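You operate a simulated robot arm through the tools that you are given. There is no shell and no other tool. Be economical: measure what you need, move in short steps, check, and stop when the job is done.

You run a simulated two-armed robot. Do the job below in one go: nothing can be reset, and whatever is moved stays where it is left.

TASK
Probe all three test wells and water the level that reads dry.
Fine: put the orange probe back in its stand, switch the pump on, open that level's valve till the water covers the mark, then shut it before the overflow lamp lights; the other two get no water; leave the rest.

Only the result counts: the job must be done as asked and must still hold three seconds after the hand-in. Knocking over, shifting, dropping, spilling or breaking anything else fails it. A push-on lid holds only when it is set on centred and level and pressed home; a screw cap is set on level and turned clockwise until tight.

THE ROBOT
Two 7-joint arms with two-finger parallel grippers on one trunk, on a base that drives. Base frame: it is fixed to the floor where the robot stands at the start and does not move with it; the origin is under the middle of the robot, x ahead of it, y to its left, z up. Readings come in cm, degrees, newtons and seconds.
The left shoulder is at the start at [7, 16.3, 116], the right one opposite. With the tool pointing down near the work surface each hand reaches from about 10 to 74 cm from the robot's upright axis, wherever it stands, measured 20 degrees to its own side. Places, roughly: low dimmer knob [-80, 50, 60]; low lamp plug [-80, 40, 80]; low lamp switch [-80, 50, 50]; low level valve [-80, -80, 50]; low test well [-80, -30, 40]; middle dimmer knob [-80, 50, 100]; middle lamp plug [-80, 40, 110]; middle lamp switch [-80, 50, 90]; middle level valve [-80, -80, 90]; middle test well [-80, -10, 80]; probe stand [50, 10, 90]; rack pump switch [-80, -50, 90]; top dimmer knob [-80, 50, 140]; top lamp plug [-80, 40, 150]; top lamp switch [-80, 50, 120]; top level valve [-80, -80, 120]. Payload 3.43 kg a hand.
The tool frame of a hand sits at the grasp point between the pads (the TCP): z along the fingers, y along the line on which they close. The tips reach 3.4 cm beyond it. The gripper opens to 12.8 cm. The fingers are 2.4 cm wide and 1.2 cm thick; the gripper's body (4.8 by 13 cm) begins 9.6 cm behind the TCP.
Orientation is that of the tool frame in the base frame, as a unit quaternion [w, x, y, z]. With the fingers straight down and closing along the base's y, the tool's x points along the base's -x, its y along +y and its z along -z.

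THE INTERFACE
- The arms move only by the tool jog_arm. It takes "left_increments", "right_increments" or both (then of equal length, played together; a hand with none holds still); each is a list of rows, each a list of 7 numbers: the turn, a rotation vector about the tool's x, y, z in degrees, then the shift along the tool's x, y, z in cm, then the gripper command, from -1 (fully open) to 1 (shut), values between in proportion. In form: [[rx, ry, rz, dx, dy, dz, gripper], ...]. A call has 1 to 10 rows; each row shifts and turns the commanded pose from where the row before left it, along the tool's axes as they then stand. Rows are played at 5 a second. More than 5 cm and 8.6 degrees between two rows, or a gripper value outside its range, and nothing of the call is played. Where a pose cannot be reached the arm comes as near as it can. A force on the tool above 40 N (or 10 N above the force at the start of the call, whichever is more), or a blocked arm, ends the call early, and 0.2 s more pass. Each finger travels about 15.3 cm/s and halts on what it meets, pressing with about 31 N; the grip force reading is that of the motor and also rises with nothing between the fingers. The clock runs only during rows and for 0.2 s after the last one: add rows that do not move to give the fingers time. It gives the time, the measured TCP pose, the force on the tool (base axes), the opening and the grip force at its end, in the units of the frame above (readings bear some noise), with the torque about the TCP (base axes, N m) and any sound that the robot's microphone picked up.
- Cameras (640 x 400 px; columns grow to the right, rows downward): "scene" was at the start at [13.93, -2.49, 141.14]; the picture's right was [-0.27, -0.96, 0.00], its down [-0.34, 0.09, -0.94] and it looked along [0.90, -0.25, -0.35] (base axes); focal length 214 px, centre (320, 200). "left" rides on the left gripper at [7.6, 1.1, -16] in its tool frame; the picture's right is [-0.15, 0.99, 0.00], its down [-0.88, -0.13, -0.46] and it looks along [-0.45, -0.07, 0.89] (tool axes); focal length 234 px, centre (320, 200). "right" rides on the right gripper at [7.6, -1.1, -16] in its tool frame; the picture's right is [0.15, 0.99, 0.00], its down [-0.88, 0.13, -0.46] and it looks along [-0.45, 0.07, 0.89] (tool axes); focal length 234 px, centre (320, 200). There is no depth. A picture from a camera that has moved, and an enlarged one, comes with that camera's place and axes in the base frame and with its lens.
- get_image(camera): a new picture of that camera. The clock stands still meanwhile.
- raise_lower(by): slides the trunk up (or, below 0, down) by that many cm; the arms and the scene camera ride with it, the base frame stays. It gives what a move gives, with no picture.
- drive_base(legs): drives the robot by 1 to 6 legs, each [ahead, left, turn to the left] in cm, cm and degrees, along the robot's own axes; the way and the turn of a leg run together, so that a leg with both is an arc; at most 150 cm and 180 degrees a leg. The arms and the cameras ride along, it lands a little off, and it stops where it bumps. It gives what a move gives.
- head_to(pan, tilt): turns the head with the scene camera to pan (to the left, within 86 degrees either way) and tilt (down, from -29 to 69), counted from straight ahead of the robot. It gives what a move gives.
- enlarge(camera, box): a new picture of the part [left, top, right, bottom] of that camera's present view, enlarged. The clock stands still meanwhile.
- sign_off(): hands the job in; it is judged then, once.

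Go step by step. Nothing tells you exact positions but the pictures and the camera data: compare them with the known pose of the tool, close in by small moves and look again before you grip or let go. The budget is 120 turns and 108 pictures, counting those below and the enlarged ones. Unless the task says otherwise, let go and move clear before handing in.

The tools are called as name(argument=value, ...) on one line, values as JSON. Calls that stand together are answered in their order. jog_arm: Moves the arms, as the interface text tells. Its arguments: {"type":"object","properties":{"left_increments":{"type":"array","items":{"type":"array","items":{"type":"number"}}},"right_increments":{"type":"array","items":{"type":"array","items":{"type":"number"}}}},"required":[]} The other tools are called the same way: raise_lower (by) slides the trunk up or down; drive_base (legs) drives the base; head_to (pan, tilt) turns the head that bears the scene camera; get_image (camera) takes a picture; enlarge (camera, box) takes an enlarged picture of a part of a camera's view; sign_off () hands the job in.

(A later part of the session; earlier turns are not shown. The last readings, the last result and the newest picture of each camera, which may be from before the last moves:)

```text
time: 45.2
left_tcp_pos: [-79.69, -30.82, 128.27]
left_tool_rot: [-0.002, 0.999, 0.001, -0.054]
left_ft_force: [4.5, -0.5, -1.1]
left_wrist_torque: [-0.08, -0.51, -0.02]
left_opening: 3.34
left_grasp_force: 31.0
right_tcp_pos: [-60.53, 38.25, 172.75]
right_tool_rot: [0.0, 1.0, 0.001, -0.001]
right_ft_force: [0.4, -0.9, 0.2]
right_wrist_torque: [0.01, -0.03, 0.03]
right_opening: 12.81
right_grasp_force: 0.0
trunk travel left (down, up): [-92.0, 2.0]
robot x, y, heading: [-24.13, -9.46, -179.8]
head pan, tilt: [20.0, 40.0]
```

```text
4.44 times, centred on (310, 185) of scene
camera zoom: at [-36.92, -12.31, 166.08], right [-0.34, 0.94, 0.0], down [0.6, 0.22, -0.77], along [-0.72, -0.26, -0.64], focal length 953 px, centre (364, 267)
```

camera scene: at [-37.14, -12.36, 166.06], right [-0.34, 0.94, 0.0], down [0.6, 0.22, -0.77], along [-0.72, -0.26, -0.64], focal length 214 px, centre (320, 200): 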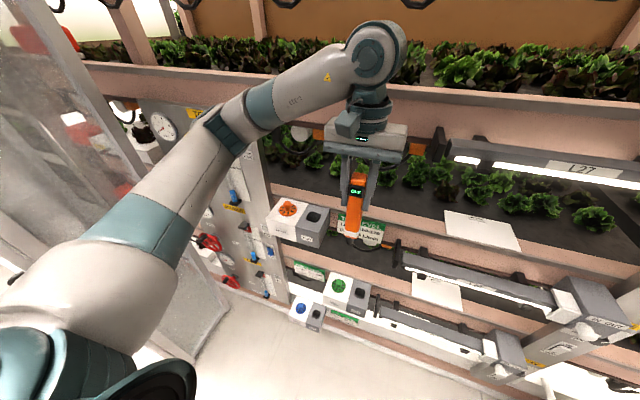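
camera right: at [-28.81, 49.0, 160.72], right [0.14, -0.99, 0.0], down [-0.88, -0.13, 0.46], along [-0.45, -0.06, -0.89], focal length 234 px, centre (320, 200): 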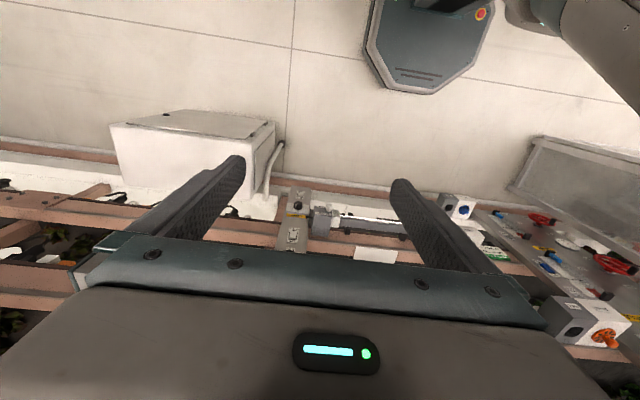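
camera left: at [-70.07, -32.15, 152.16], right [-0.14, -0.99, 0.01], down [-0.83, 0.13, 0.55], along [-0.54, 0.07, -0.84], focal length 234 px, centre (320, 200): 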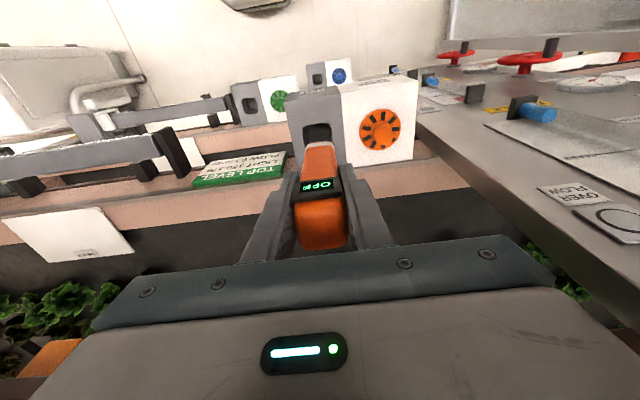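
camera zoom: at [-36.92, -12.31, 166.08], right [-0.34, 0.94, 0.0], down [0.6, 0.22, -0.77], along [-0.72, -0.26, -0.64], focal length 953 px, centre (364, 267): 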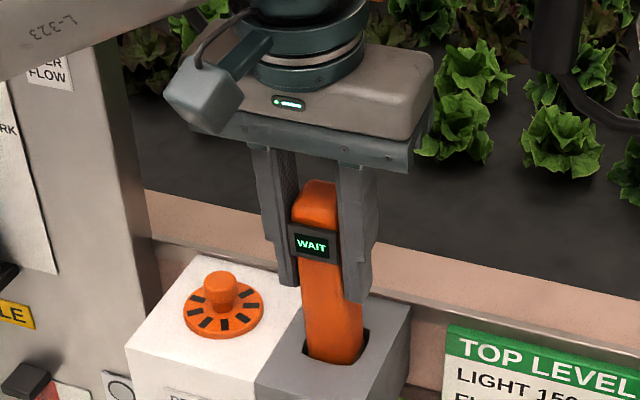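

The display says WAIT and there is a slight rear-wall touch; I ease off by 0.3 cm and wait.

jog_arm(left_increments=[[0, 0, 0, 0.3, 0, 0, 1], [0, 0, 0, 0, 0, 0, 1], [0, 0, 0, 0, 0, 0, 1], [0, 0, 0, 0, 0, 0, 1], [0, 0, 0, 0, 0, 0, 1], [0, 0, 0, 0, 0, 0, 1], [0, 0, 0, 0, 0, 0, 1], [0, 0, 0, 0, 0, 0, 1], [0, 0, 0, 0, 0, 0, 1], [0, 0, 0, 0, 0, 0, 1]])

enlarge(camera="scene", box=[260, 140, 360, 230])

```text
time: 47.4
left_tcp_pos: [-79.49, -30.83, 128.19]
left_tool_rot: [-0.002, 0.999, 0.002, -0.054]
left_ft_force: [0.5, -0.5, 0.1]
left_wrist_torque: [-0.03, -0.04, 0.02]
left_opening: 3.35
left_grasp_force: 30.9
right_tcp_pos: [-60.71, 38.26, 172.83]
right_tool_rot: [0.0, 1.0, 0.001, 0.0]
right_ft_force: [1.2, 0.0, 0.5]
right_wrist_torque: [-0.02, 0.02, 0.0]
right_opening: 12.79
right_grasp_force: 0.1
trunk travel left (down, up): [-92.0, 2.0]
robot x, y, heading: [-24.03, -9.45, -179.9]
head pan, tilt: [20.0, 40.0]
```

```text
4.44 times, centred on (310, 185) of scene
camera zoom: at [-37.03, -12.32, 166.08], right [-0.34, 0.94, 0.0], down [0.6, 0.22, -0.77], along [-0.72, -0.26, -0.64], focal length 953 px, centre (364, 267)
```

zoom: 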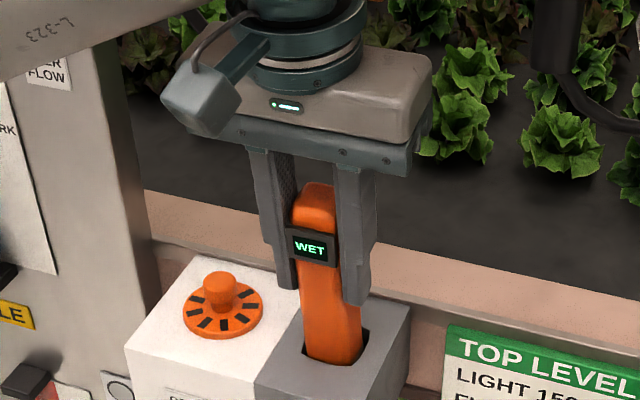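

Top level: WET. I lift out, back off, go over to the middle well and lower the trunk.

jog_arm(left_increments=[[0, 0, 0, 0, 0, -3, 1], [0, 0, 0, 0, 0, -3, 1], [0, 0, 0, 0, 0, -3, 1], [0, 0, 0, 4, 0, -0.4, 1], [0, 0, 0, 4, 0, -0.4, 1], [0, 0, 0, 3, -3, -0.4, 1], [0, 0, 0, 0, -4.5, 0, 1], [0, 0, 0, 0, -4.5, 0, 1], [0, 0, 0, 0, -4.5, 0, 1], [0, 0, 0, 0, -2.8, 0, 1]])

```text
time: 49.6
left_tcp_pos: [-67.65, -11.12, 137.31]
left_tool_rot: [-0.001, 0.999, 0.002, -0.053]
left_ft_force: [-1.4, 0.0, -0.6]
left_wrist_torque: [-0.05, -0.01, 0.01]
left_opening: 3.37
left_grasp_force: 31.3
right_tcp_pos: [-60.74, 38.52, 172.69]
right_tool_rot: [0.001, 1.0, 0.001, 0.0]
right_ft_force: [-0.5, 0.2, 0.3]
right_wrist_torque: [-0.06, -0.01, 0.01]
right_opening: 12.81
right_grasp_force: 0.0
trunk travel left (down, up): [-92.0, 2.0]
robot x, y, heading: [-24.09, -9.49, -180.1]
head pan, tilt: [20.0, 40.0]
```

raise_lower(by=-36)

get_image(camera="left")

get_image(camera="scene")

```text
time: 53.1
left_tcp_pos: [-65.21, -11.49, 102.4]
left_tool_rot: [0.0, 0.998, 0.006, -0.067]
left_ft_force: [-0.4, -0.1, -1.6]
left_wrist_torque: [0.0, 0.02, 0.0]
left_opening: 3.35
left_grasp_force: 30.6
right_tcp_pos: [-57.81, 38.28, 137.46]
right_tool_rot: [0.001, 1.0, 0.006, -0.012]
right_ft_force: [-0.4, 0.0, 0.6]
right_wrist_torque: [0.04, -0.07, 0.04]
right_opening: 12.8
right_grasp_force: 0.1
trunk travel left (down, up): [-56.0, 38.0]
robot x, y, heading: [-23.47, -9.25, -179.4]
head pan, tilt: [20.0, 40.0]
```

```text
68 pictures are left
camera left: at [-55.4, -12.49, 117.37], right [-0.13, -0.99, 0.02], down [-0.81, 0.12, 0.57], along [-0.57, 0.06, -0.82], focal length 234 px, centre (320, 200)
```

left: 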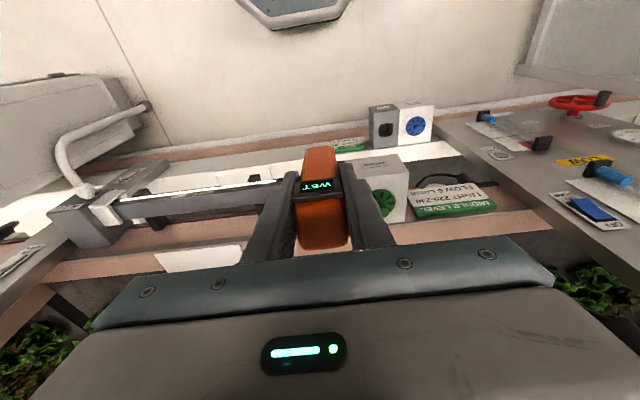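

```text
67 pictures are left
camera scene: at [-33.97, -12.04, 130.35], right [-0.35, 0.94, 0.01], down [0.58, 0.22, -0.78], along [-0.73, -0.27, -0.62], focal length 214 px, centre (320, 200)
```

scene: 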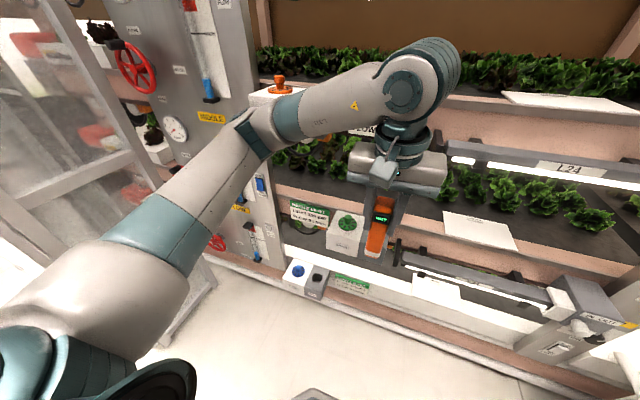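

The robot has pitched by ~1.4°: the left forearm seems to be pressing on the top well. I raise the trunk again immediately and look.

raise_lower(by=14)

get_image(camera="scene")

```text
time: 54.8
left_tcp_pos: [-67.5, -10.92, 115.95]
left_tool_rot: [0.001, 0.998, -0.001, -0.059]
left_ft_force: [0.5, -1.4, 3.7]
left_wrist_torque: [-0.04, 0.15, 0.03]
left_opening: 3.32
left_grasp_force: 31.0
right_tcp_pos: [-60.47, 38.84, 151.01]
right_tool_rot: [0.002, 1.0, -0.001, -0.002]
right_ft_force: [-1.3, 0.2, -0.3]
right_wrist_torque: [-0.06, -0.02, 0.01]
right_opening: 12.79
right_grasp_force: 0.1
trunk travel left (down, up): [-70.0, 24.0]
robot x, y, heading: [-24.24, -9.57, 180.2]
head pan, tilt: [20.0, 40.0]
```

```text
66 pictures are left
camera scene: at [-36.97, -11.82, 144.31], right [-0.34, 0.94, 0.0], down [0.6, 0.22, -0.77], along [-0.72, -0.26, -0.64], focal length 214 px, centre (320, 200)
```

scene: 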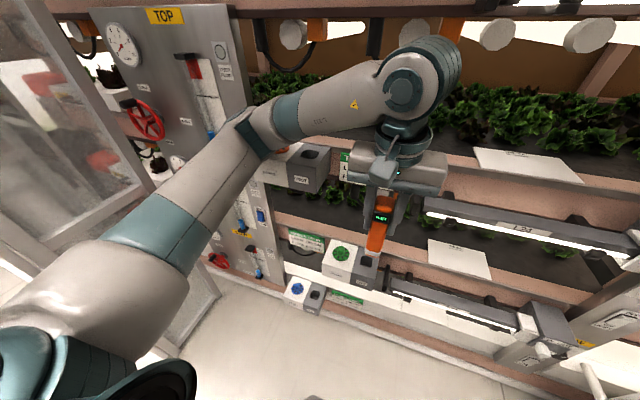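

The pitch is gone after raising. I hold still briefly to check the arm state and look closer at the elbow and the well.

jog_arm(left_increments=[[0, 0, 0, 0, 0, 0, 1], [0, 0, 0, 0, 0, 0, 1]])

enlarge(camera="scene", box=[180, 70, 420, 220])

get_image(camera="right")

get_image(camera="left")

```text
time: 55.4
left_tcp_pos: [-67.13, -10.89, 115.64]
left_tool_rot: [0.001, 0.998, 0.001, -0.058]
left_ft_force: [-0.5, -0.3, -0.8]
left_wrist_torque: [0.01, -0.02, 0.02]
left_opening: 3.32
left_grasp_force: 31.1
right_tcp_pos: [-60.13, 38.92, 150.68]
right_tool_rot: [0.002, 1.0, 0.002, -0.001]
right_ft_force: [0.1, 0.2, 0.0]
right_wrist_torque: [-0.01, 0.01, 0.01]
right_opening: 12.79
right_grasp_force: 0.0
trunk travel left (down, up): [-70.0, 24.0]
robot x, y, heading: [-23.96, -9.14, -180.1]
head pan, tilt: [20.0, 40.0]
```

```text
2.67 times, centred on (300, 145) of scene
camera zoom: at [-36.56, -11.68, 144.15], right [-0.34, 0.94, 0.0], down [0.6, 0.22, -0.77], along [-0.72, -0.27, -0.64], focal length 572 px, centre (373, 347)
```

zoom: 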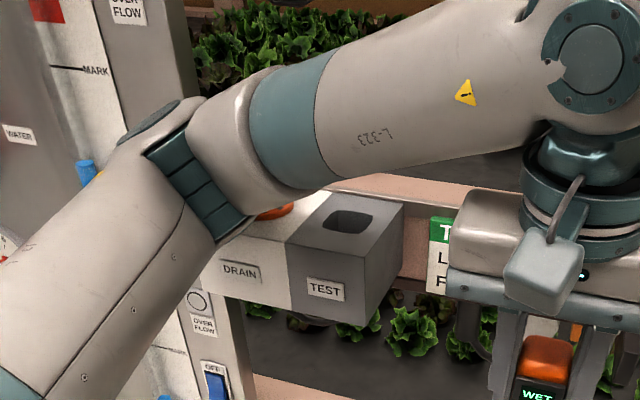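

```text
64 pictures are left
camera right: at [-52.55, 40.15, 166.62], right [0.15, -0.99, 0.0], down [-0.88, -0.13, 0.46], along [-0.45, -0.07, -0.89], focal length 234 px, centre (320, 200)
```

right: 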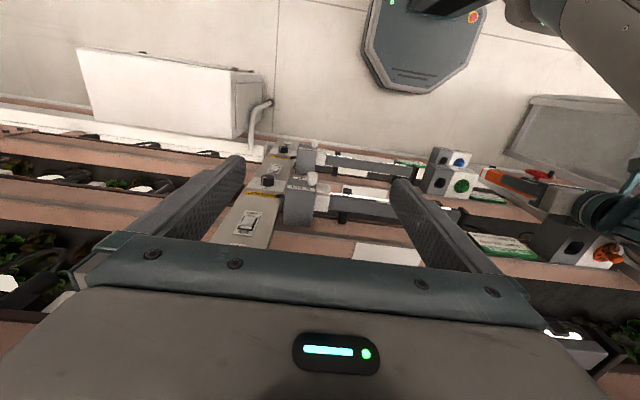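

```text
63 pictures are left
camera left: at [-57.66, -11.94, 130.81], right [-0.14, -0.99, 0.02], down [-0.82, 0.13, 0.55], along [-0.55, 0.07, -0.83], focal length 234 px, centre (320, 200)
```

left: 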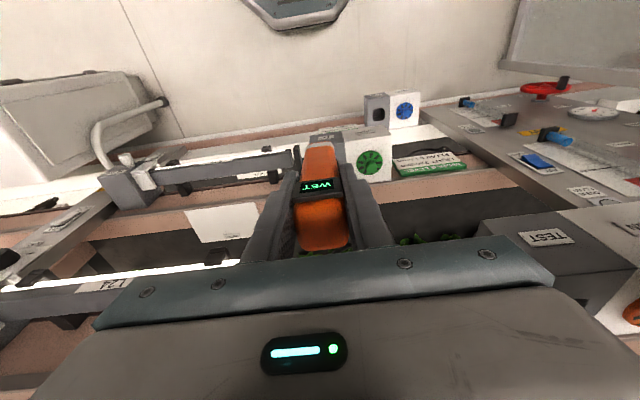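

The elbow bulges out to about [−70, −38] and came down on the top well's edge. I'll back off and to the right so that the arm works more stretched and the elbow stays clear.

drive_base(legs=[[-10, 0, 0], [0, -22, 0]])

enlarge(camera="scene", box=[100, 50, 420, 250])

```text
time: 57.8
left_tcp_pos: [-57.71, 10.33, 115.27]
left_tool_rot: [-0.003, 0.999, 0.003, -0.054]
left_ft_force: [0.1, -0.2, -0.3]
left_wrist_torque: [0.0, 0.0, 0.01]
left_opening: 3.34
left_grasp_force: 30.3
right_tcp_pos: [-50.82, 59.95, 150.78]
right_tool_rot: [-0.001, 1.0, 0.002, 0.0]
right_ft_force: [0.4, 0.0, -0.8]
right_wrist_torque: [0.01, -0.01, 0.0]
right_opening: 12.82
right_grasp_force: 0.1
trunk travel left (down, up): [-70.0, 24.0]
robot x, y, heading: [-13.85, 12.44, -180.0]
head pan, tilt: [20.0, 40.0]
```

```text
2.00 times, centred on (260, 150) of scene
camera zoom: at [-27.09, 9.41, 144.08], right [-0.34, 0.94, 0.0], down [0.6, 0.22, -0.77], along [-0.72, -0.26, -0.64], focal length 429 px, centre (440, 300)
```

zoom: 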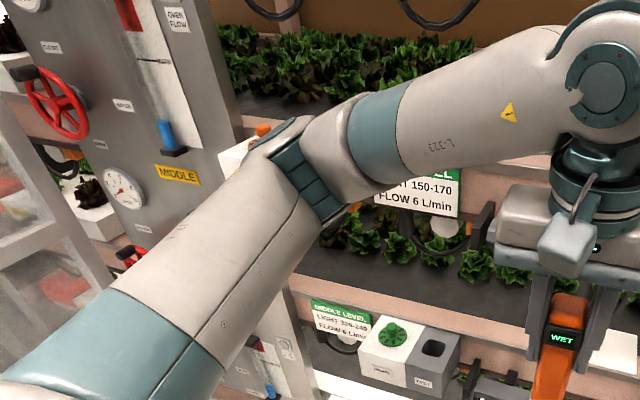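

Arm state is back to normal. Now I reach toward the middle well with a stretched arm, stopping short in x, and check the elbow.

jog_arm(left_increments=[[0, 0, 0, -1.92, 3.65, 1.375, 1], [0, 0, 0, -1.92, 3.65, 1.375, 1], [0, 0, 0, -1.92, 3.65, 1.375, 1], [0, 0, 0, -1.92, 3.65, 1.375, 1], [0, 0, 0, -1.92, 3.65, 1.375, 1], [0, 0, 0, -1.92, 3.65, 1.375, 1], [0, 0, 0, 0, 0, 0, 1]])

get_image(camera="scene")

get_image(camera="left")

```text
time: 59.4
left_tcp_pos: [-69.84, -11.37, 108.14]
left_tool_rot: [-0.002, 0.999, 0.002, -0.053]
left_ft_force: [-0.5, 0.7, -1.3]
left_wrist_torque: [-0.04, -0.02, 0.0]
left_opening: 3.33
left_grasp_force: 31.4
right_tcp_pos: [-50.75, 60.08, 150.82]
right_tool_rot: [-0.001, 1.0, 0.0, 0.001]
right_ft_force: [0.0, 0.4, 0.1]
right_wrist_torque: [-0.02, 0.0, 0.0]
right_opening: 12.8
right_grasp_force: 0.1
trunk travel left (down, up): [-70.0, 24.0]
robot x, y, heading: [-13.77, 12.07, -179.8]
head pan, tilt: [20.0, 40.0]
```

```text
61 pictures are left
camera scene: at [-27.14, 9.59, 144.08], right [-0.34, 0.94, 0.0], down [0.6, 0.22, -0.77], along [-0.72, -0.26, -0.64], focal length 214 px, centre (320, 200)
```

scene: 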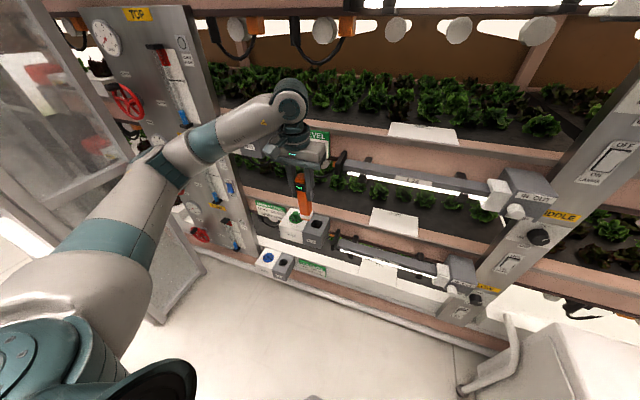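

```text
60 pictures are left
camera left: at [-60.5, -12.45, 123.35], right [-0.14, -0.99, 0.01], down [-0.83, 0.13, 0.55], along [-0.54, 0.07, -0.84], focal length 234 px, centre (320, 200)
```

left: 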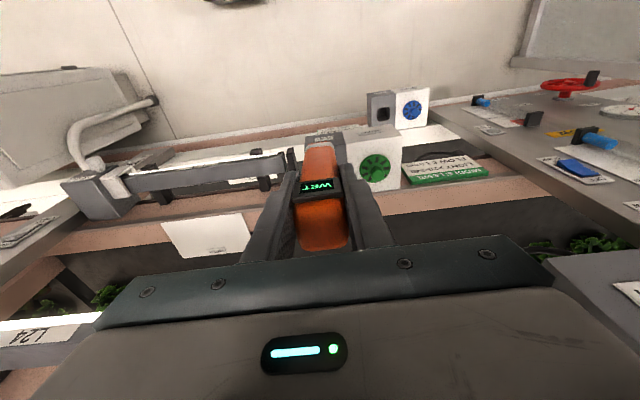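

Elbow is well clear now. I move over the middle slot.

jog_arm(left_increments=[[0, 0, 0, -2, 0.07, 2.66, 1], [0, 0, 0, -2, 0.07, 2.66, 1], [0, 0, 0, -2, 0.07, 2.66, 1], [0, 0, 0, -2, 0.07, 2.66, 1], [0, 0, 0, 0, 0, 0, 1]])

enlarge(camera="left", box=[250, 80, 430, 200])

enlarge(camera="scene", box=[200, 120, 380, 250])

```text
time: 60.6
left_tcp_pos: [-78.93, -11.83, 98.6]
left_tool_rot: [-0.001, 0.999, 0.001, -0.054]
left_ft_force: [0.2, -0.4, -0.6]
left_wrist_torque: [-0.02, 0.01, 0.01]
left_opening: 3.36
left_grasp_force: 31.5
right_tcp_pos: [-50.68, 60.09, 150.82]
right_tool_rot: [0.0, 1.0, 0.0, 0.001]
right_ft_force: [0.8, 0.0, 0.2]
right_wrist_torque: [0.01, -0.01, -0.01]
right_opening: 12.82
right_grasp_force: 0.1
trunk travel left (down, up): [-70.0, 24.0]
robot x, y, heading: [-14.11, 11.98, -179.9]
head pan, tilt: [20.0, 40.0]
```

```text
3.33 times, centred on (340, 140) of left
camera zoom: at [-69.59, -12.88, 113.7], right [-0.14, -0.99, 0.01], down [-0.83, 0.13, 0.55], along [-0.54, 0.07, -0.84], focal length 781 px, centre (253, 400)
```

zoom: 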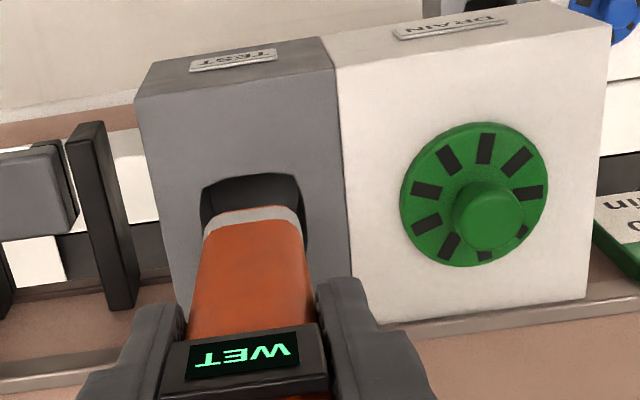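

```text
3.08 times, centred on (290, 185) of scene
camera zoom: at [-27.07, 9.56, 144.08], right [-0.34, 0.94, 0.0], down [0.6, 0.22, -0.77], along [-0.72, -0.26, -0.64], focal length 660 px, centre (412, 246)
```

zoom: 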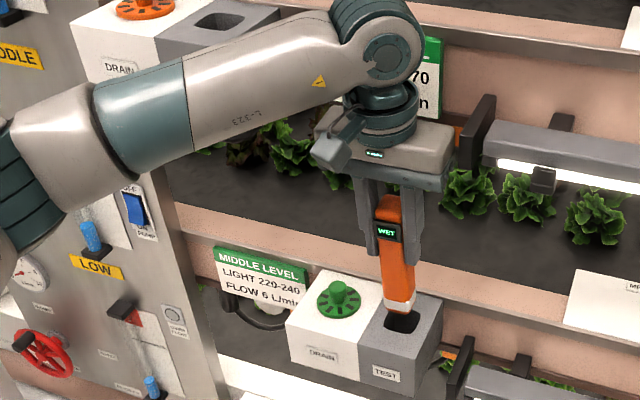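

Aligned like before. Lower in with a +0.4 cm x offset, then wait.

jog_arm(left_increments=[[0, 0, 0, 0.4, 0, 1, 1], [0, 0, 0, 0, 0, 1.2, 1], [0, 0, 0, 0, 0, 1.2, 1], [0, 0, 0, 0, 0, 1.3, 1], [0, 0, 0, 0, 0, 0, 1], [0, 0, 0, 0, 0, 0, 1], [0, 0, 0, 0, 0, 0, 1], [0, 0, 0, 0, 0, 0, 1], [0, 0, 0, 0, 0, 0, 1], [0, 0, 0, 0, 0, 0, 1]])

enlarge(camera="left", box=[250, 80, 430, 200])

```text
time: 62.8
left_tcp_pos: [-79.2, -11.68, 93.83]
left_tool_rot: [-0.002, 0.999, 0.002, -0.053]
left_ft_force: [-0.1, -1.3, -1.3]
left_wrist_torque: [0.0, -0.01, 0.0]
left_opening: 3.33
left_grasp_force: 31.0
right_tcp_pos: [-50.76, 60.07, 150.82]
right_tool_rot: [0.0, 1.0, 0.001, 0.0]
right_ft_force: [-0.6, 0.5, 0.5]
right_wrist_torque: [0.01, 0.01, -0.01]
right_opening: 12.79
right_grasp_force: 0.0
trunk travel left (down, up): [-70.0, 24.0]
robot x, y, heading: [-13.89, 12.42, -179.7]
head pan, tilt: [20.0, 40.0]
```

```text
3.33 times, centred on (340, 140) of left
camera zoom: at [-69.7, -12.79, 109.03], right [-0.14, -0.99, 0.01], down [-0.83, 0.13, 0.55], along [-0.54, 0.07, -0.84], focal length 781 px, centre (253, 400)
```

zoom: 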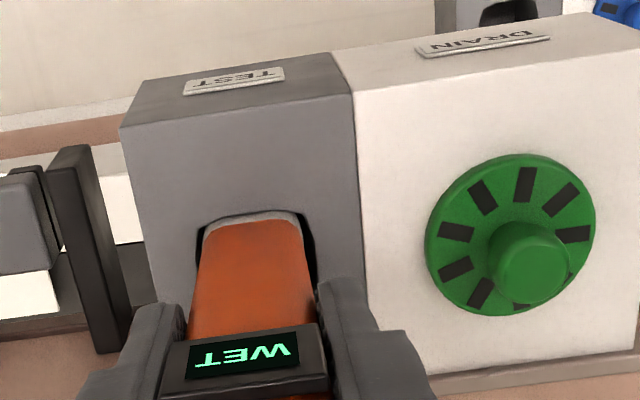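

The white band is still at the rim, so this may be the old reading. I go 1.5 cm deeper and look for WAIT.

jog_arm(left_increments=[[0, 0, 0, 0, 0, 0.8, 1], [0, 0, 0, 0.1, 0, 0.8, 1]])

enlarge(camera="left", box=[250, 80, 430, 200])

```text
time: 63.4
left_tcp_pos: [-79.11, -11.6, 92.17]
left_tool_rot: [-0.001, 0.999, 0.002, -0.054]
left_ft_force: [-2.0, -0.2, -1.8]
left_wrist_torque: [0.03, 0.13, -0.02]
left_opening: 3.35
left_grasp_force: 30.9
right_tcp_pos: [-50.83, 60.11, 150.74]
right_tool_rot: [0.0, 1.0, 0.0, 0.0]
right_ft_force: [0.4, -0.9, -0.3]
right_wrist_torque: [0.04, 0.01, -0.01]
right_opening: 12.78
right_grasp_force: 0.0
trunk travel left (down, up): [-70.0, 24.0]
robot x, y, heading: [-13.84, 12.54, -179.9]
head pan, tilt: [20.0, 40.0]
```

```text
3.33 times, centred on (340, 140) of left
camera zoom: at [-69.8, -12.84, 107.46], right [-0.14, -0.99, 0.01], down [-0.83, 0.13, 0.55], along [-0.54, 0.07, -0.84], focal length 781 px, centre (253, 400)
```

zoom: 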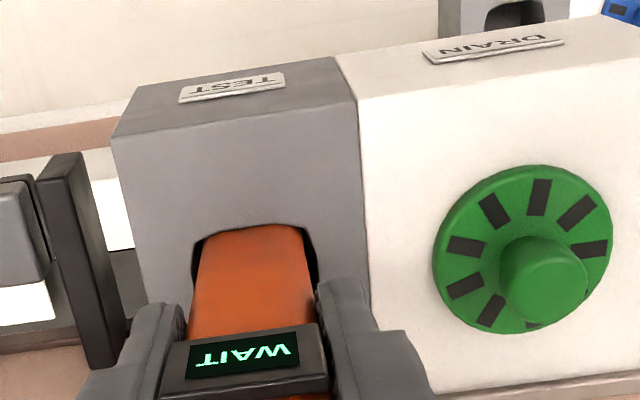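

WAIT appears now, so depth is right. I hold.

jog_arm(left_increments=[[0, 0, 0, -0.1, 0, 0, 1], [0, 0, 0, 0, 0, 0, 1], [0, 0, 0, 0, 0, 0, 1], [0, 0, 0, 0, 0, 0, 1], [0, 0, 0, 0, 0, 0, 1], [0, 0, 0, 0, 0, 0, 1], [0, 0, 0, 0, 0, 0, 1], [0, 0, 0, 0, 0, 0, 1], [0, 0, 0, 0, 0, 0, 1], [0, 0, 0, 0, 0, 0, 1]])

enlarge(camera="left", box=[250, 80, 430, 200])

```text
time: 65.6
left_tcp_pos: [-79.17, -11.76, 92.21]
left_tool_rot: [-0.002, 0.999, 0.001, -0.053]
left_ft_force: [0.8, -0.3, -0.5]
left_wrist_torque: [0.01, 0.02, -0.01]
left_opening: 3.36
left_grasp_force: 31.1
right_tcp_pos: [-50.76, 60.14, 150.73]
right_tool_rot: [0.0, 1.0, 0.0, -0.001]
right_ft_force: [-0.6, -0.2, 0.4]
right_wrist_torque: [0.01, -0.02, -0.02]
right_opening: 12.81
right_grasp_force: 0.0
trunk travel left (down, up): [-70.0, 24.0]
robot x, y, heading: [-13.88, 12.54, -180.2]
head pan, tilt: [20.0, 40.0]
```

```text
3.33 times, centred on (340, 140) of left
camera zoom: at [-69.85, -12.82, 107.46], right [-0.14, -0.99, 0.01], down [-0.83, 0.13, 0.55], along [-0.54, 0.07, -0.84], focal length 781 px, centre (253, 400)
```

zoom: 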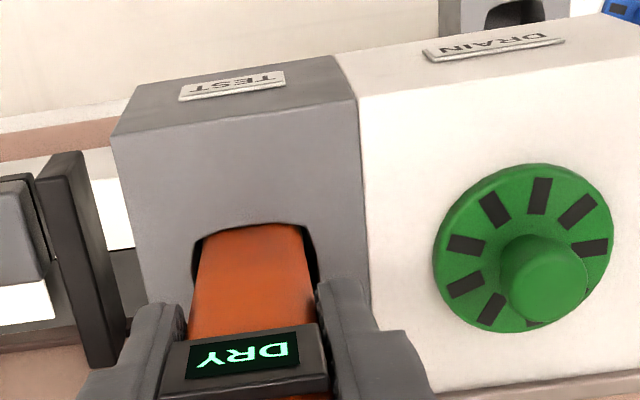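

Middle: DRY. The low well must be probed too. I lift out and back away.

jog_arm(left_increments=[[0, 0, 0, 0, 0, -3, 1], [0, 0, 0, 0, 0, -3, 1], [0, 0, 0, 0, 0, -3, 1], [0, 0, 0, 4, 0, 0, 1], [0, 0, 0, 4, 0, 0.4, 1], [0, 0, 0, 4, 0, 0.4, 1], [0, 0, 0, 4, 0, 0.4, 1]])

drive_base(legs=[[0, 17, 0]])

get_image(camera="scene")

```text
time: 67.2
left_tcp_pos: [-62.42, -11.58, 98.21]
left_tool_rot: [-0.002, 0.999, 0.002, -0.053]
left_ft_force: [0.6, 0.2, 0.0]
left_wrist_torque: [0.0, 0.02, 0.03]
left_opening: 3.34
left_grasp_force: 31.0
right_tcp_pos: [-50.7, 60.06, 150.89]
right_tool_rot: [-0.001, 1.0, 0.001, -0.001]
right_ft_force: [0.2, -0.2, 0.0]
right_wrist_torque: [0.01, 0.01, 0.02]
right_opening: 12.79
right_grasp_force: 0.0
trunk travel left (down, up): [-70.0, 24.0]
robot x, y, heading: [-14.23, 12.42, -179.8]
head pan, tilt: [20.0, 40.0]
```

```text
time: 68.7
left_tcp_pos: [-62.5, -28.39, 98.23]
left_tool_rot: [0.0, 0.999, 0.002, -0.053]
left_ft_force: [1.5, 0.0, -0.3]
left_wrist_torque: [-0.01, -0.04, -0.03]
left_opening: 3.36
left_grasp_force: 31.2
right_tcp_pos: [-50.8, 43.23, 150.62]
right_tool_rot: [0.001, 1.0, 0.001, 0.0]
right_ft_force: [-0.2, -0.1, 0.3]
right_wrist_torque: [-0.01, 0.01, -0.01]
right_opening: 12.79
right_grasp_force: 0.1
trunk travel left (down, up): [-70.0, 24.0]
robot x, y, heading: [-13.94, -4.6, -179.8]
head pan, tilt: [20.0, 40.0]
```

```text
54 pictures are left
camera scene: at [-27.09, -7.28, 144.08], right [-0.34, 0.94, 0.0], down [0.6, 0.22, -0.77], along [-0.72, -0.27, -0.64], focal length 214 px, centre (320, 200)
```

scene: 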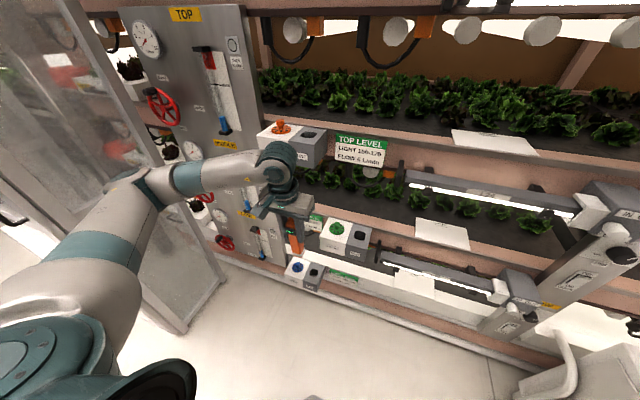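

raise_lower(by=-32)

get_image(camera="left")

get_image(camera="scene")

```text
time: 71.8
left_tcp_pos: [-62.38, -28.63, 66.13]
left_tool_rot: [-0.002, 0.999, 0.001, -0.053]
left_ft_force: [-0.4, 0.3, -0.5]
left_wrist_torque: [0.0, -0.05, 0.0]
left_opening: 3.33
left_grasp_force: 31.2
right_tcp_pos: [-50.73, 43.08, 118.78]
right_tool_rot: [0.0, 1.0, 0.001, 0.0]
right_ft_force: [1.1, -0.5, -0.2]
right_wrist_torque: [-0.02, 0.0, 0.06]
right_opening: 12.82
right_grasp_force: 0.0
trunk travel left (down, up): [-38.0, 56.0]
robot x, y, heading: [-14.02, -4.5, -179.7]
head pan, tilt: [20.0, 40.0]
```

```text
53 pictures are left
camera left: at [-53.09, -29.73, 81.39], right [-0.14, -0.99, 0.01], down [-0.83, 0.12, 0.55], along [-0.54, 0.07, -0.84], focal length 234 px, centre (320, 200)
```

left: 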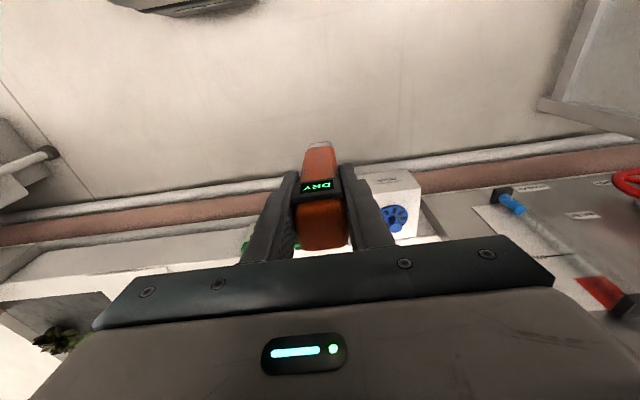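

```text
52 pictures are left
camera scene: at [-27.06, -7.48, 112.08], right [-0.35, 0.94, 0.0], down [0.6, 0.22, -0.77], along [-0.72, -0.26, -0.64], focal length 214 px, centre (320, 200)
```

scene: 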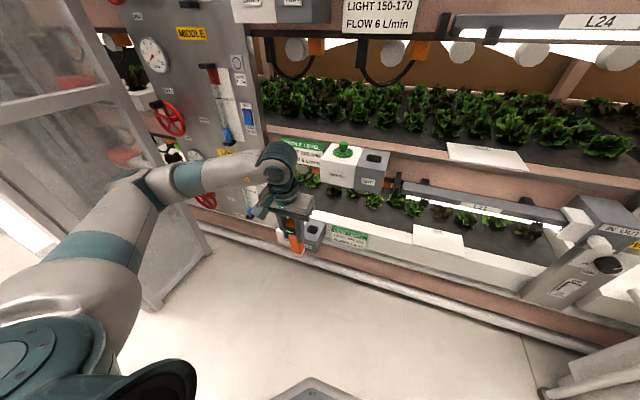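

enlarge(camera="scene", box=[250, 180, 370, 270])

```text
4.44 times, centred on (310, 225) of scene
camera zoom: at [-27.06, -7.48, 112.08], right [-0.35, 0.94, 0.0], down [0.6, 0.22, -0.77], along [-0.72, -0.26, -0.64], focal length 953 px, centre (364, 89)
```

zoom: 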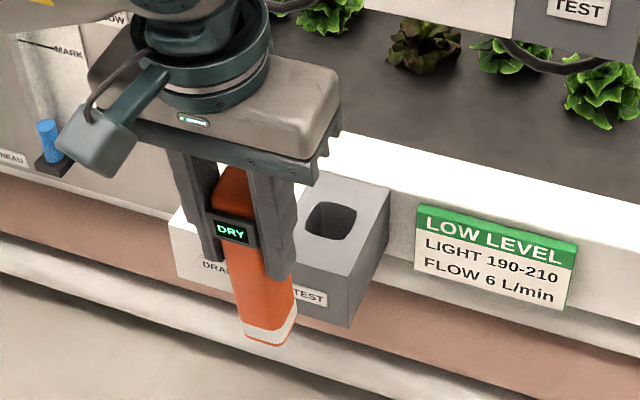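

Low slot ≈ [−81, −30.4, 47.5]. I move over it.

jog_arm(left_increments=[[0, 0, 0, -3.92, 0.47, 1.19, 1], [0, 0, 0, -3.92, 0.47, 1.19, 1], [0, 0, 0, -3.92, 0.47, 1.19, 1], [0, 0, 0, -3.92, 0.47, 1.19, 1], [0, 0, 0, 0, 0, 0, 1]])

enlarge(camera="left", box=[250, 80, 430, 200])

enlarge(camera="scene", box=[200, 120, 380, 250])

```text
time: 72.7
left_tcp_pos: [-74.39, -30.16, 63.66]
left_tool_rot: [-0.001, 0.999, -0.01, -0.045]
left_ft_force: [22.4, -6.9, 8.1]
left_wrist_torque: [1.22, 2.82, -1.02]
left_opening: 3.34
left_grasp_force: 31.5
right_tcp_pos: [-50.89, 43.01, 118.6]
right_tool_rot: [0.002, 1.0, 0.004, 0.001]
right_ft_force: [-1.0, 0.0, -0.5]
right_wrist_torque: [-0.05, -0.15, -0.01]
right_opening: 12.78
right_grasp_force: 0.1
trunk travel left (down, up): [-38.0, 56.0]
robot x, y, heading: [-14.14, -4.55, -179.7]
head pan, tilt: [20.0, 40.0]
stopped in row 4 (left hand): the force on the tool passed its limit at 119 N (the readings are from after the stop); the commanded pose is now the measured one
```

```text
3.33 times, centred on (340, 140) of left
camera zoom: at [-65.24, -31.46, 79.05], right [-0.16, -0.99, 0.01], down [-0.83, 0.14, 0.53], along [-0.53, 0.08, -0.85], focal length 781 px, centre (253, 400)
```

zoom: 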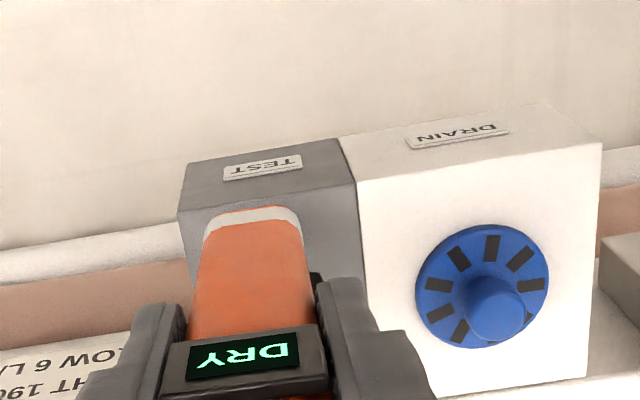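

```text
3.08 times, centred on (290, 185) of scene
camera zoom: at [-27.0, -7.54, 112.08], right [-0.35, 0.94, 0.0], down [0.6, 0.22, -0.77], along [-0.72, -0.27, -0.64], focal length 660 px, centre (412, 246)
```

zoom: 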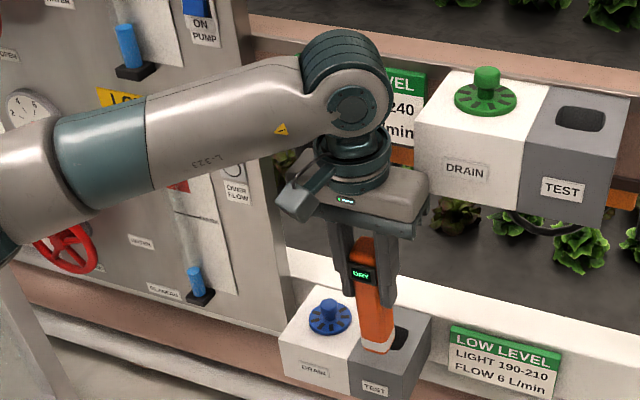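

The gripper body hit the middle well's left side (it reaches to y ≈ −25.4). I back off, straighten, and lean the hand 6° to the left so that its body clears that well.

jog_arm(left_increments=[[0, 0, 0, 3, 0, 0, 1], [0, 0, 0, 3, 0, 0, 1], [0, -0.8, -1.3, 0, 0, 0, 1], [6, 0, 0, 0, 0, 0, 1], [0, 0, 0, 0, 0, 0, 1]])

get_image(camera="scene")

enlarge(camera="scene", box=[250, 100, 430, 250])

```text
time: 73.9
left_tcp_pos: [-68.5, -30.18, 63.09]
left_tool_rot: [-0.054, 0.997, 0.001, -0.054]
left_ft_force: [0.2, -0.3, -0.7]
left_wrist_torque: [0.03, 0.0, 0.03]
left_opening: 3.35
left_grasp_force: 30.8
right_tcp_pos: [-50.92, 43.05, 118.65]
right_tool_rot: [0.001, 1.0, 0.003, 0.001]
right_ft_force: [0.2, -0.3, 0.3]
right_wrist_torque: [-0.03, -0.03, 0.01]
right_opening: 12.8
right_grasp_force: 0.0
trunk travel left (down, up): [-38.0, 56.0]
robot x, y, heading: [-13.75, -4.35, -179.6]
head pan, tilt: [20.0, 40.0]
```

```text
48 pictures are left
camera scene: at [-27.08, -7.48, 112.07], right [-0.35, 0.94, 0.0], down [0.6, 0.22, -0.77], along [-0.72, -0.27, -0.64], focal length 214 px, centre (320, 200)
```

scene: 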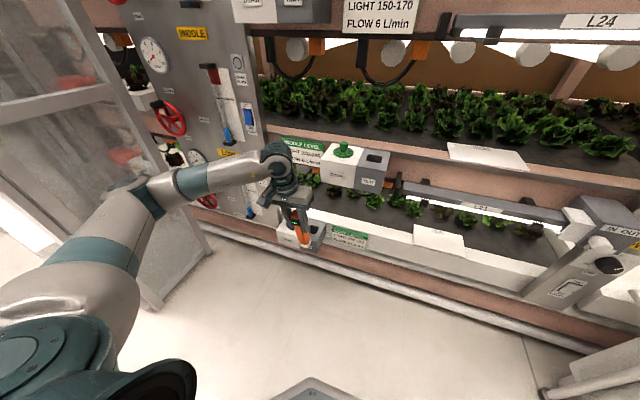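

```text
2.67 times, centred on (340, 175) of scene
camera zoom: at [-27.08, -7.48, 112.07], right [-0.35, 0.94, 0.0], down [0.6, 0.22, -0.77], along [-0.72, -0.27, -0.64], focal length 572 px, centre (267, 267)
```

zoom: 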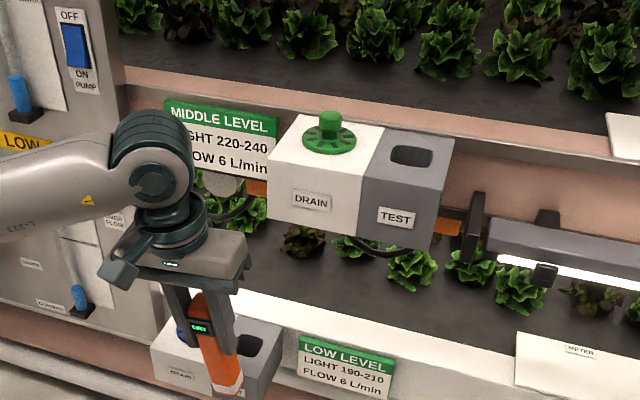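

Now I slide in over the low slot with the lean.

jog_arm(left_increments=[[0, 0, 0, 0, 2.1, 0, 1], [0, 0, 0, -2.5, 0, 0.35, 1], [0, 0, 0, -2.5, 0, 0.35, 1], [0, 0, 0, -2.5, 0, 0.35, 1], [0, 0, 0, -2.4, 0, 0.3, 1], [0, 0, 0, 0, 0, 0, 1]])

enlarge(camera="left", box=[250, 80, 430, 200])

enlarge(camera="scene", box=[250, 130, 370, 250])

```text
time: 75.3
left_tcp_pos: [-78.46, -32.16, 62.6]
left_tool_rot: [-0.053, 0.997, 0.001, -0.054]
left_ft_force: [-0.2, 0.4, -0.5]
left_wrist_torque: [0.03, 0.02, 0.0]
left_opening: 3.36
left_grasp_force: 30.8
right_tcp_pos: [-50.86, 43.06, 118.77]
right_tool_rot: [0.0, 1.0, 0.003, 0.001]
right_ft_force: [0.1, 1.5, -0.7]
right_wrist_torque: [0.01, 0.02, -0.03]
right_opening: 12.82
right_grasp_force: 0.0
trunk travel left (down, up): [-38.0, 56.0]
robot x, y, heading: [-14.15, -4.29, -179.4]
head pan, tilt: [20.0, 40.0]
```

```text
3.33 times, centred on (340, 140) of left
camera zoom: at [-69.12, -34.95, 77.56], right [-0.15, -0.98, -0.09], down [-0.83, 0.07, 0.56], along [-0.54, 0.16, -0.82], focal length 781 px, centre (253, 400)
```

zoom: 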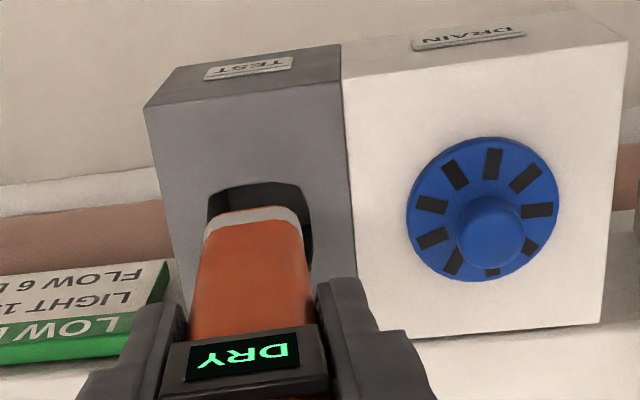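

```text
3.33 times, centred on (310, 190) of scene
camera zoom: at [-27.05, -7.53, 112.08], right [-0.35, 0.94, 0.0], down [0.6, 0.22, -0.77], along [-0.72, -0.27, -0.64], focal length 715 px, centre (353, 233)
```

zoom: 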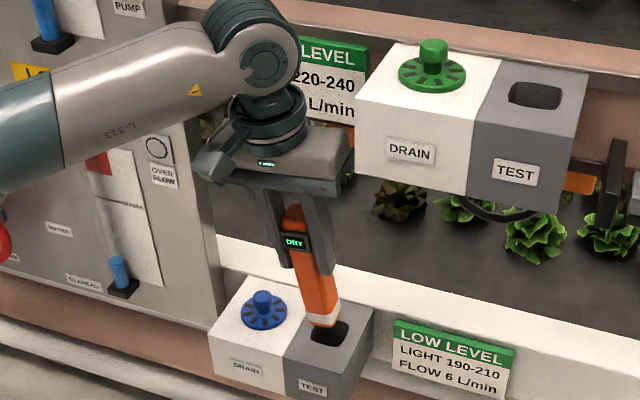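

Needs ~0.5 cm more to the left. Adjust, then lower 6.3 cm along the probe and check for WAIT.

jog_arm(left_increments=[[0, 0, 0, 0, 0.5, 0, 1], [0, 0, 0, 0, 0, 1.2, 1], [0, 0, 0, 0, 0, 1.2, 1], [0, 0, 0, 0, 0, 1.2, 1], [0, 0, 0, 0, 0, 1.2, 1], [0, 0, 0, 0, 0, 0, 1]])

enlarge(camera="left", box=[250, 80, 430, 200])

```text
time: 76.7
left_tcp_pos: [-79.06, -32.08, 57.79]
left_tool_rot: [-0.053, 0.997, 0.001, -0.053]
left_ft_force: [0.1, -0.1, -0.8]
left_wrist_torque: [-0.01, 0.02, -0.01]
left_opening: 3.36
left_grasp_force: 30.9
right_tcp_pos: [-50.91, 42.88, 118.77]
right_tool_rot: [0.0, 1.0, 0.002, 0.001]
right_ft_force: [-0.4, 0.8, 0.6]
right_wrist_torque: [0.0, -0.02, 0.0]
right_opening: 12.81
right_grasp_force: 0.0
trunk travel left (down, up): [-38.0, 56.0]
robot x, y, heading: [-13.66, -4.77, -179.6]
head pan, tilt: [20.0, 40.0]
```

```text
3.33 times, centred on (340, 140) of left
camera zoom: at [-69.65, -34.94, 72.7], right [-0.15, -0.98, -0.09], down [-0.83, 0.07, 0.56], along [-0.54, 0.16, -0.82], focal length 781 px, centre (253, 400)
```

zoom: 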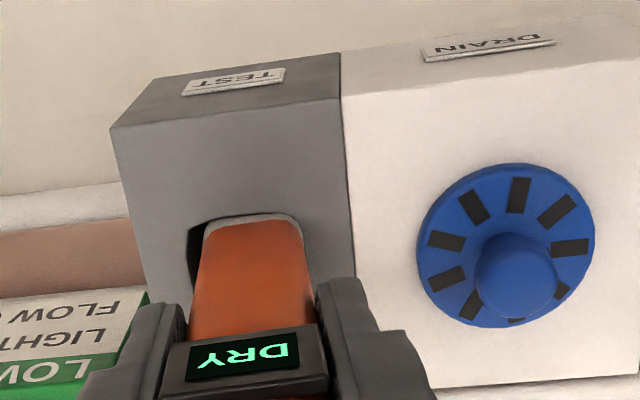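

jog_arm(left_increments=[[0, 0, 0, 0, -0.15, 0.8, 1], [0, 0, 0, 0.1, 0, 0.8, 1], [0, 0, 0, 0, 0, 0, 1]])

enlarge(camera="left", box=[250, 80, 430, 200])

```text
time: 77.5
left_tcp_pos: [-79.15, -31.85, 56.27]
left_tool_rot: [-0.054, 0.997, 0.0, -0.054]
left_ft_force: [-0.2, 0.9, -1.3]
left_wrist_torque: [-0.03, 0.02, -0.03]
left_opening: 3.34
left_grasp_force: 30.5
right_tcp_pos: [-50.85, 42.91, 118.66]
right_tool_rot: [0.002, 1.0, 0.002, 0.0]
right_ft_force: [-0.2, 0.6, 0.4]
right_wrist_torque: [0.03, -0.01, 0.05]
right_opening: 12.84
right_grasp_force: 0.1
trunk travel left (down, up): [-38.0, 56.0]
robot x, y, heading: [-14.25, -4.69, -179.8]
head pan, tilt: [20.0, 40.0]
```

```text
3.33 times, centred on (340, 140) of left
camera zoom: at [-69.78, -34.61, 71.2], right [-0.15, -0.98, -0.09], down [-0.83, 0.07, 0.56], along [-0.54, 0.16, -0.82], focal length 781 px, centre (253, 400)
```

zoom: 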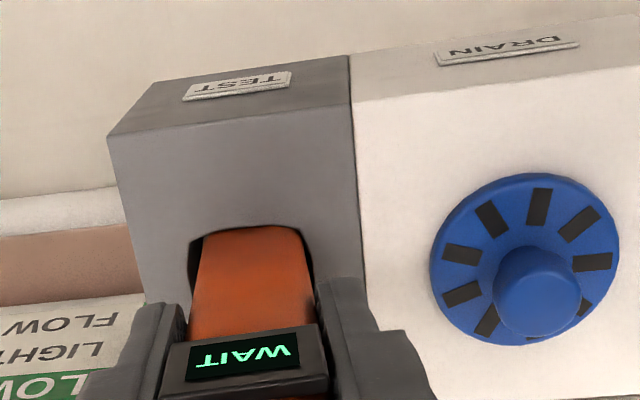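

WAIT; hold for the reading.

jog_arm(left_increments=[[0, 0, 0, 0, 0, 0, 1], [0, 0, 0, 0, 0, 0, 1], [0, 0, 0, 0, 0, 0, 1], [0, 0, 0, 0, 0, 0, 1], [0, 0, 0, 0, 0, 0, 1], [0, 0, 0, 0, 0, 0, 1], [0, 0, 0, 0, 0, 0, 1], [0, 0, 0, 0, 0, 0, 1], [0, 0, 0, 0, 0, 0, 1], [0, 0, 0, 0, 0, 0, 1]])

enlarge(camera="left", box=[250, 80, 430, 200])

```text
time: 79.7
left_tcp_pos: [-79.19, -31.87, 56.23]
left_tool_rot: [-0.053, 0.997, 0.001, -0.054]
left_ft_force: [0.1, 0.4, -0.1]
left_wrist_torque: [0.03, -0.01, 0.01]
left_opening: 3.36
left_grasp_force: 30.5
right_tcp_pos: [-50.97, 43.0, 118.69]
right_tool_rot: [-0.001, 1.0, 0.004, 0.001]
right_ft_force: [-0.6, 0.1, -0.3]
right_wrist_torque: [0.0, 0.0, 0.02]
right_opening: 12.81
right_grasp_force: 0.1
trunk travel left (down, up): [-38.0, 56.0]
robot x, y, heading: [-14.0, -4.41, -180.0]
head pan, tilt: [20.0, 40.0]
```

```text
3.33 times, centred on (340, 140) of left
camera zoom: at [-69.78, -34.62, 71.2], right [-0.15, -0.98, -0.09], down [-0.83, 0.07, 0.56], along [-0.54, 0.16, -0.82], focal length 781 px, centre (253, 400)
```

zoom: 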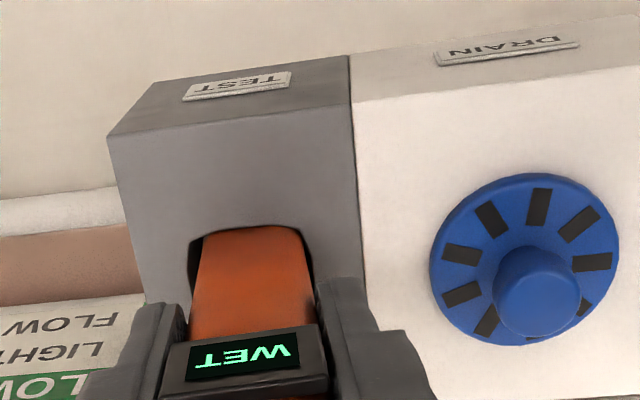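

Low: WET. So the middle level is dry. I withdraw the probe and straighten the hand.

jog_arm(left_increments=[[0, 0, 0, 0, 0, -2.5, 1], [0, 0, 0, 0, 0, -2.5, 1], [0, 0, 0, 0, 0, -2.5, 1], [0, 0, 0, 4, 0, 0, 1], [0, 0, 0, 4, 0, 0, 1], [0, 0, 0, 4, 0, 0, 1], [0, 0, 0, 4, 0, 0, 1], [-6.1, 0, 0, 0, 0, 0, 1], [0, 6.1, 0, 0, 0, 0, 1], [0, 0, 0, 0, 0, 0, 1]])

```text
time: 81.9
left_tcp_pos: [-62.46, -32.37, 61.97]
left_tool_rot: [-0.001, 1.0, 0.004, 0.0]
left_ft_force: [0.1, -0.3, -0.5]
left_wrist_torque: [0.05, 0.03, -0.03]
left_opening: 3.37
left_grasp_force: 30.5
right_tcp_pos: [-51.02, 43.13, 118.67]
right_tool_rot: [0.001, 1.0, 0.003, 0.0]
right_ft_force: [-0.3, -0.4, 0.8]
right_wrist_torque: [0.0, 0.03, -0.02]
right_opening: 12.82
right_grasp_force: 0.1
trunk travel left (down, up): [-38.0, 56.0]
robot x, y, heading: [-14.02, -4.24, -179.7]
head pan, tilt: [20.0, 40.0]
```

drive_base(legs=[[-14, 0, 0], [0, -4.5, 0]])

raise_lower(by=46)

jog_arm(left_increments=[[0, 0, 0, 3, -3.3, -0.5, 1], [0, 0, 0, 3, -3.3, -0.5, 1], [0, 0, 0, 3, -3.3, -0.5, 1], [0, 0, 0, 3, -3.3, -0.5, 1], [0, 0, 0, 2, -3.3, -0.5, 1], [0, 0, 0, 0, -3.3, -0.5, 1]])

```text
time: 83.8
left_tcp_pos: [-48.47, -27.95, 61.96]
left_tool_rot: [0.0, 1.0, 0.005, -0.001]
left_ft_force: [0.0, 0.6, -1.2]
left_wrist_torque: [-0.01, 0.0, -0.01]
left_opening: 3.35
left_grasp_force: 31.2
right_tcp_pos: [-36.96, 47.75, 118.64]
right_tool_rot: [0.001, 1.0, 0.002, 0.001]
right_ft_force: [0.9, 0.5, -0.4]
right_wrist_torque: [-0.06, 0.04, 0.02]
right_opening: 12.81
right_grasp_force: 0.1
trunk travel left (down, up): [-38.0, 56.0]
robot x, y, heading: [-0.2, -0.02, -179.8]
head pan, tilt: [20.0, 40.0]
```

```text
refused: 46 is not a number from -40 to 40
```

```text
time: 85.2
left_tcp_pos: [-35.39, -7.61, 64.93]
left_tool_rot: [-0.002, 1.0, 0.005, -0.001]
left_ft_force: [0.8, 1.1, -0.3]
left_wrist_torque: [0.04, -0.02, 0.02]
left_opening: 3.34
left_grasp_force: 30.8
left hand out of reach, approached as far as the arm can: row 5
right_tcp_pos: [-37.02, 47.58, 118.51]
right_tool_rot: [0.001, 1.0, 0.002, 0.001]
right_ft_force: [0.8, 0.5, 0.4]
right_wrist_torque: [-0.03, -0.01, 0.01]
right_opening: 12.79
right_grasp_force: 0.0
trunk travel left (down, up): [-38.0, 56.0]
robot x, y, heading: [-0.1, 0.27, -179.7]
head pan, tilt: [20.0, 40.0]
```

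raise_lower(by=40)

jog_arm(left_increments=[[0, 0, 0, 0, 0, -4, 1], [0, 0, 0, 0, 0, -4, 1], [0, 0, 0, 0, 0, 0, 1]])

```text
time: 89.0
left_tcp_pos: [-35.48, -7.7, 104.98]
left_tool_rot: [-0.001, 1.0, 0.004, 0.0]
left_ft_force: [0.2, 0.6, -1.4]
left_wrist_torque: [0.01, 0.0, -0.01]
left_opening: 3.35
left_grasp_force: 30.7
right_tcp_pos: [-37.06, 47.5, 158.62]
right_tool_rot: [0.001, 1.0, 0.003, 0.001]
right_ft_force: [-0.2, 0.7, 0.3]
right_wrist_torque: [0.02, -0.02, -0.01]
right_opening: 12.8
right_grasp_force: 0.1
trunk travel left (down, up): [-78.0, 16.0]
robot x, y, heading: [-0.09, 0.15, -179.9]
head pan, tilt: [20.0, 40.0]
```

```text
time: 89.8
left_tcp_pos: [-35.39, -7.77, 113.08]
left_tool_rot: [-0.002, 1.0, 0.004, 0.0]
left_ft_force: [0.1, -0.1, -0.7]
left_wrist_torque: [0.01, 0.0, 0.02]
left_opening: 3.36
left_grasp_force: 31.3
right_tcp_pos: [-36.89, 47.56, 158.7]
right_tool_rot: [0.001, 1.0, 0.002, 0.001]
right_ft_force: [-0.2, -1.0, 0.3]
right_wrist_torque: [0.05, -0.02, 0.0]
right_opening: 12.79
right_grasp_force: 0.1
trunk travel left (down, up): [-78.0, 16.0]
robot x, y, heading: [-0.34, 0.23, -179.7]
head pan, tilt: [20.0, 40.0]
```

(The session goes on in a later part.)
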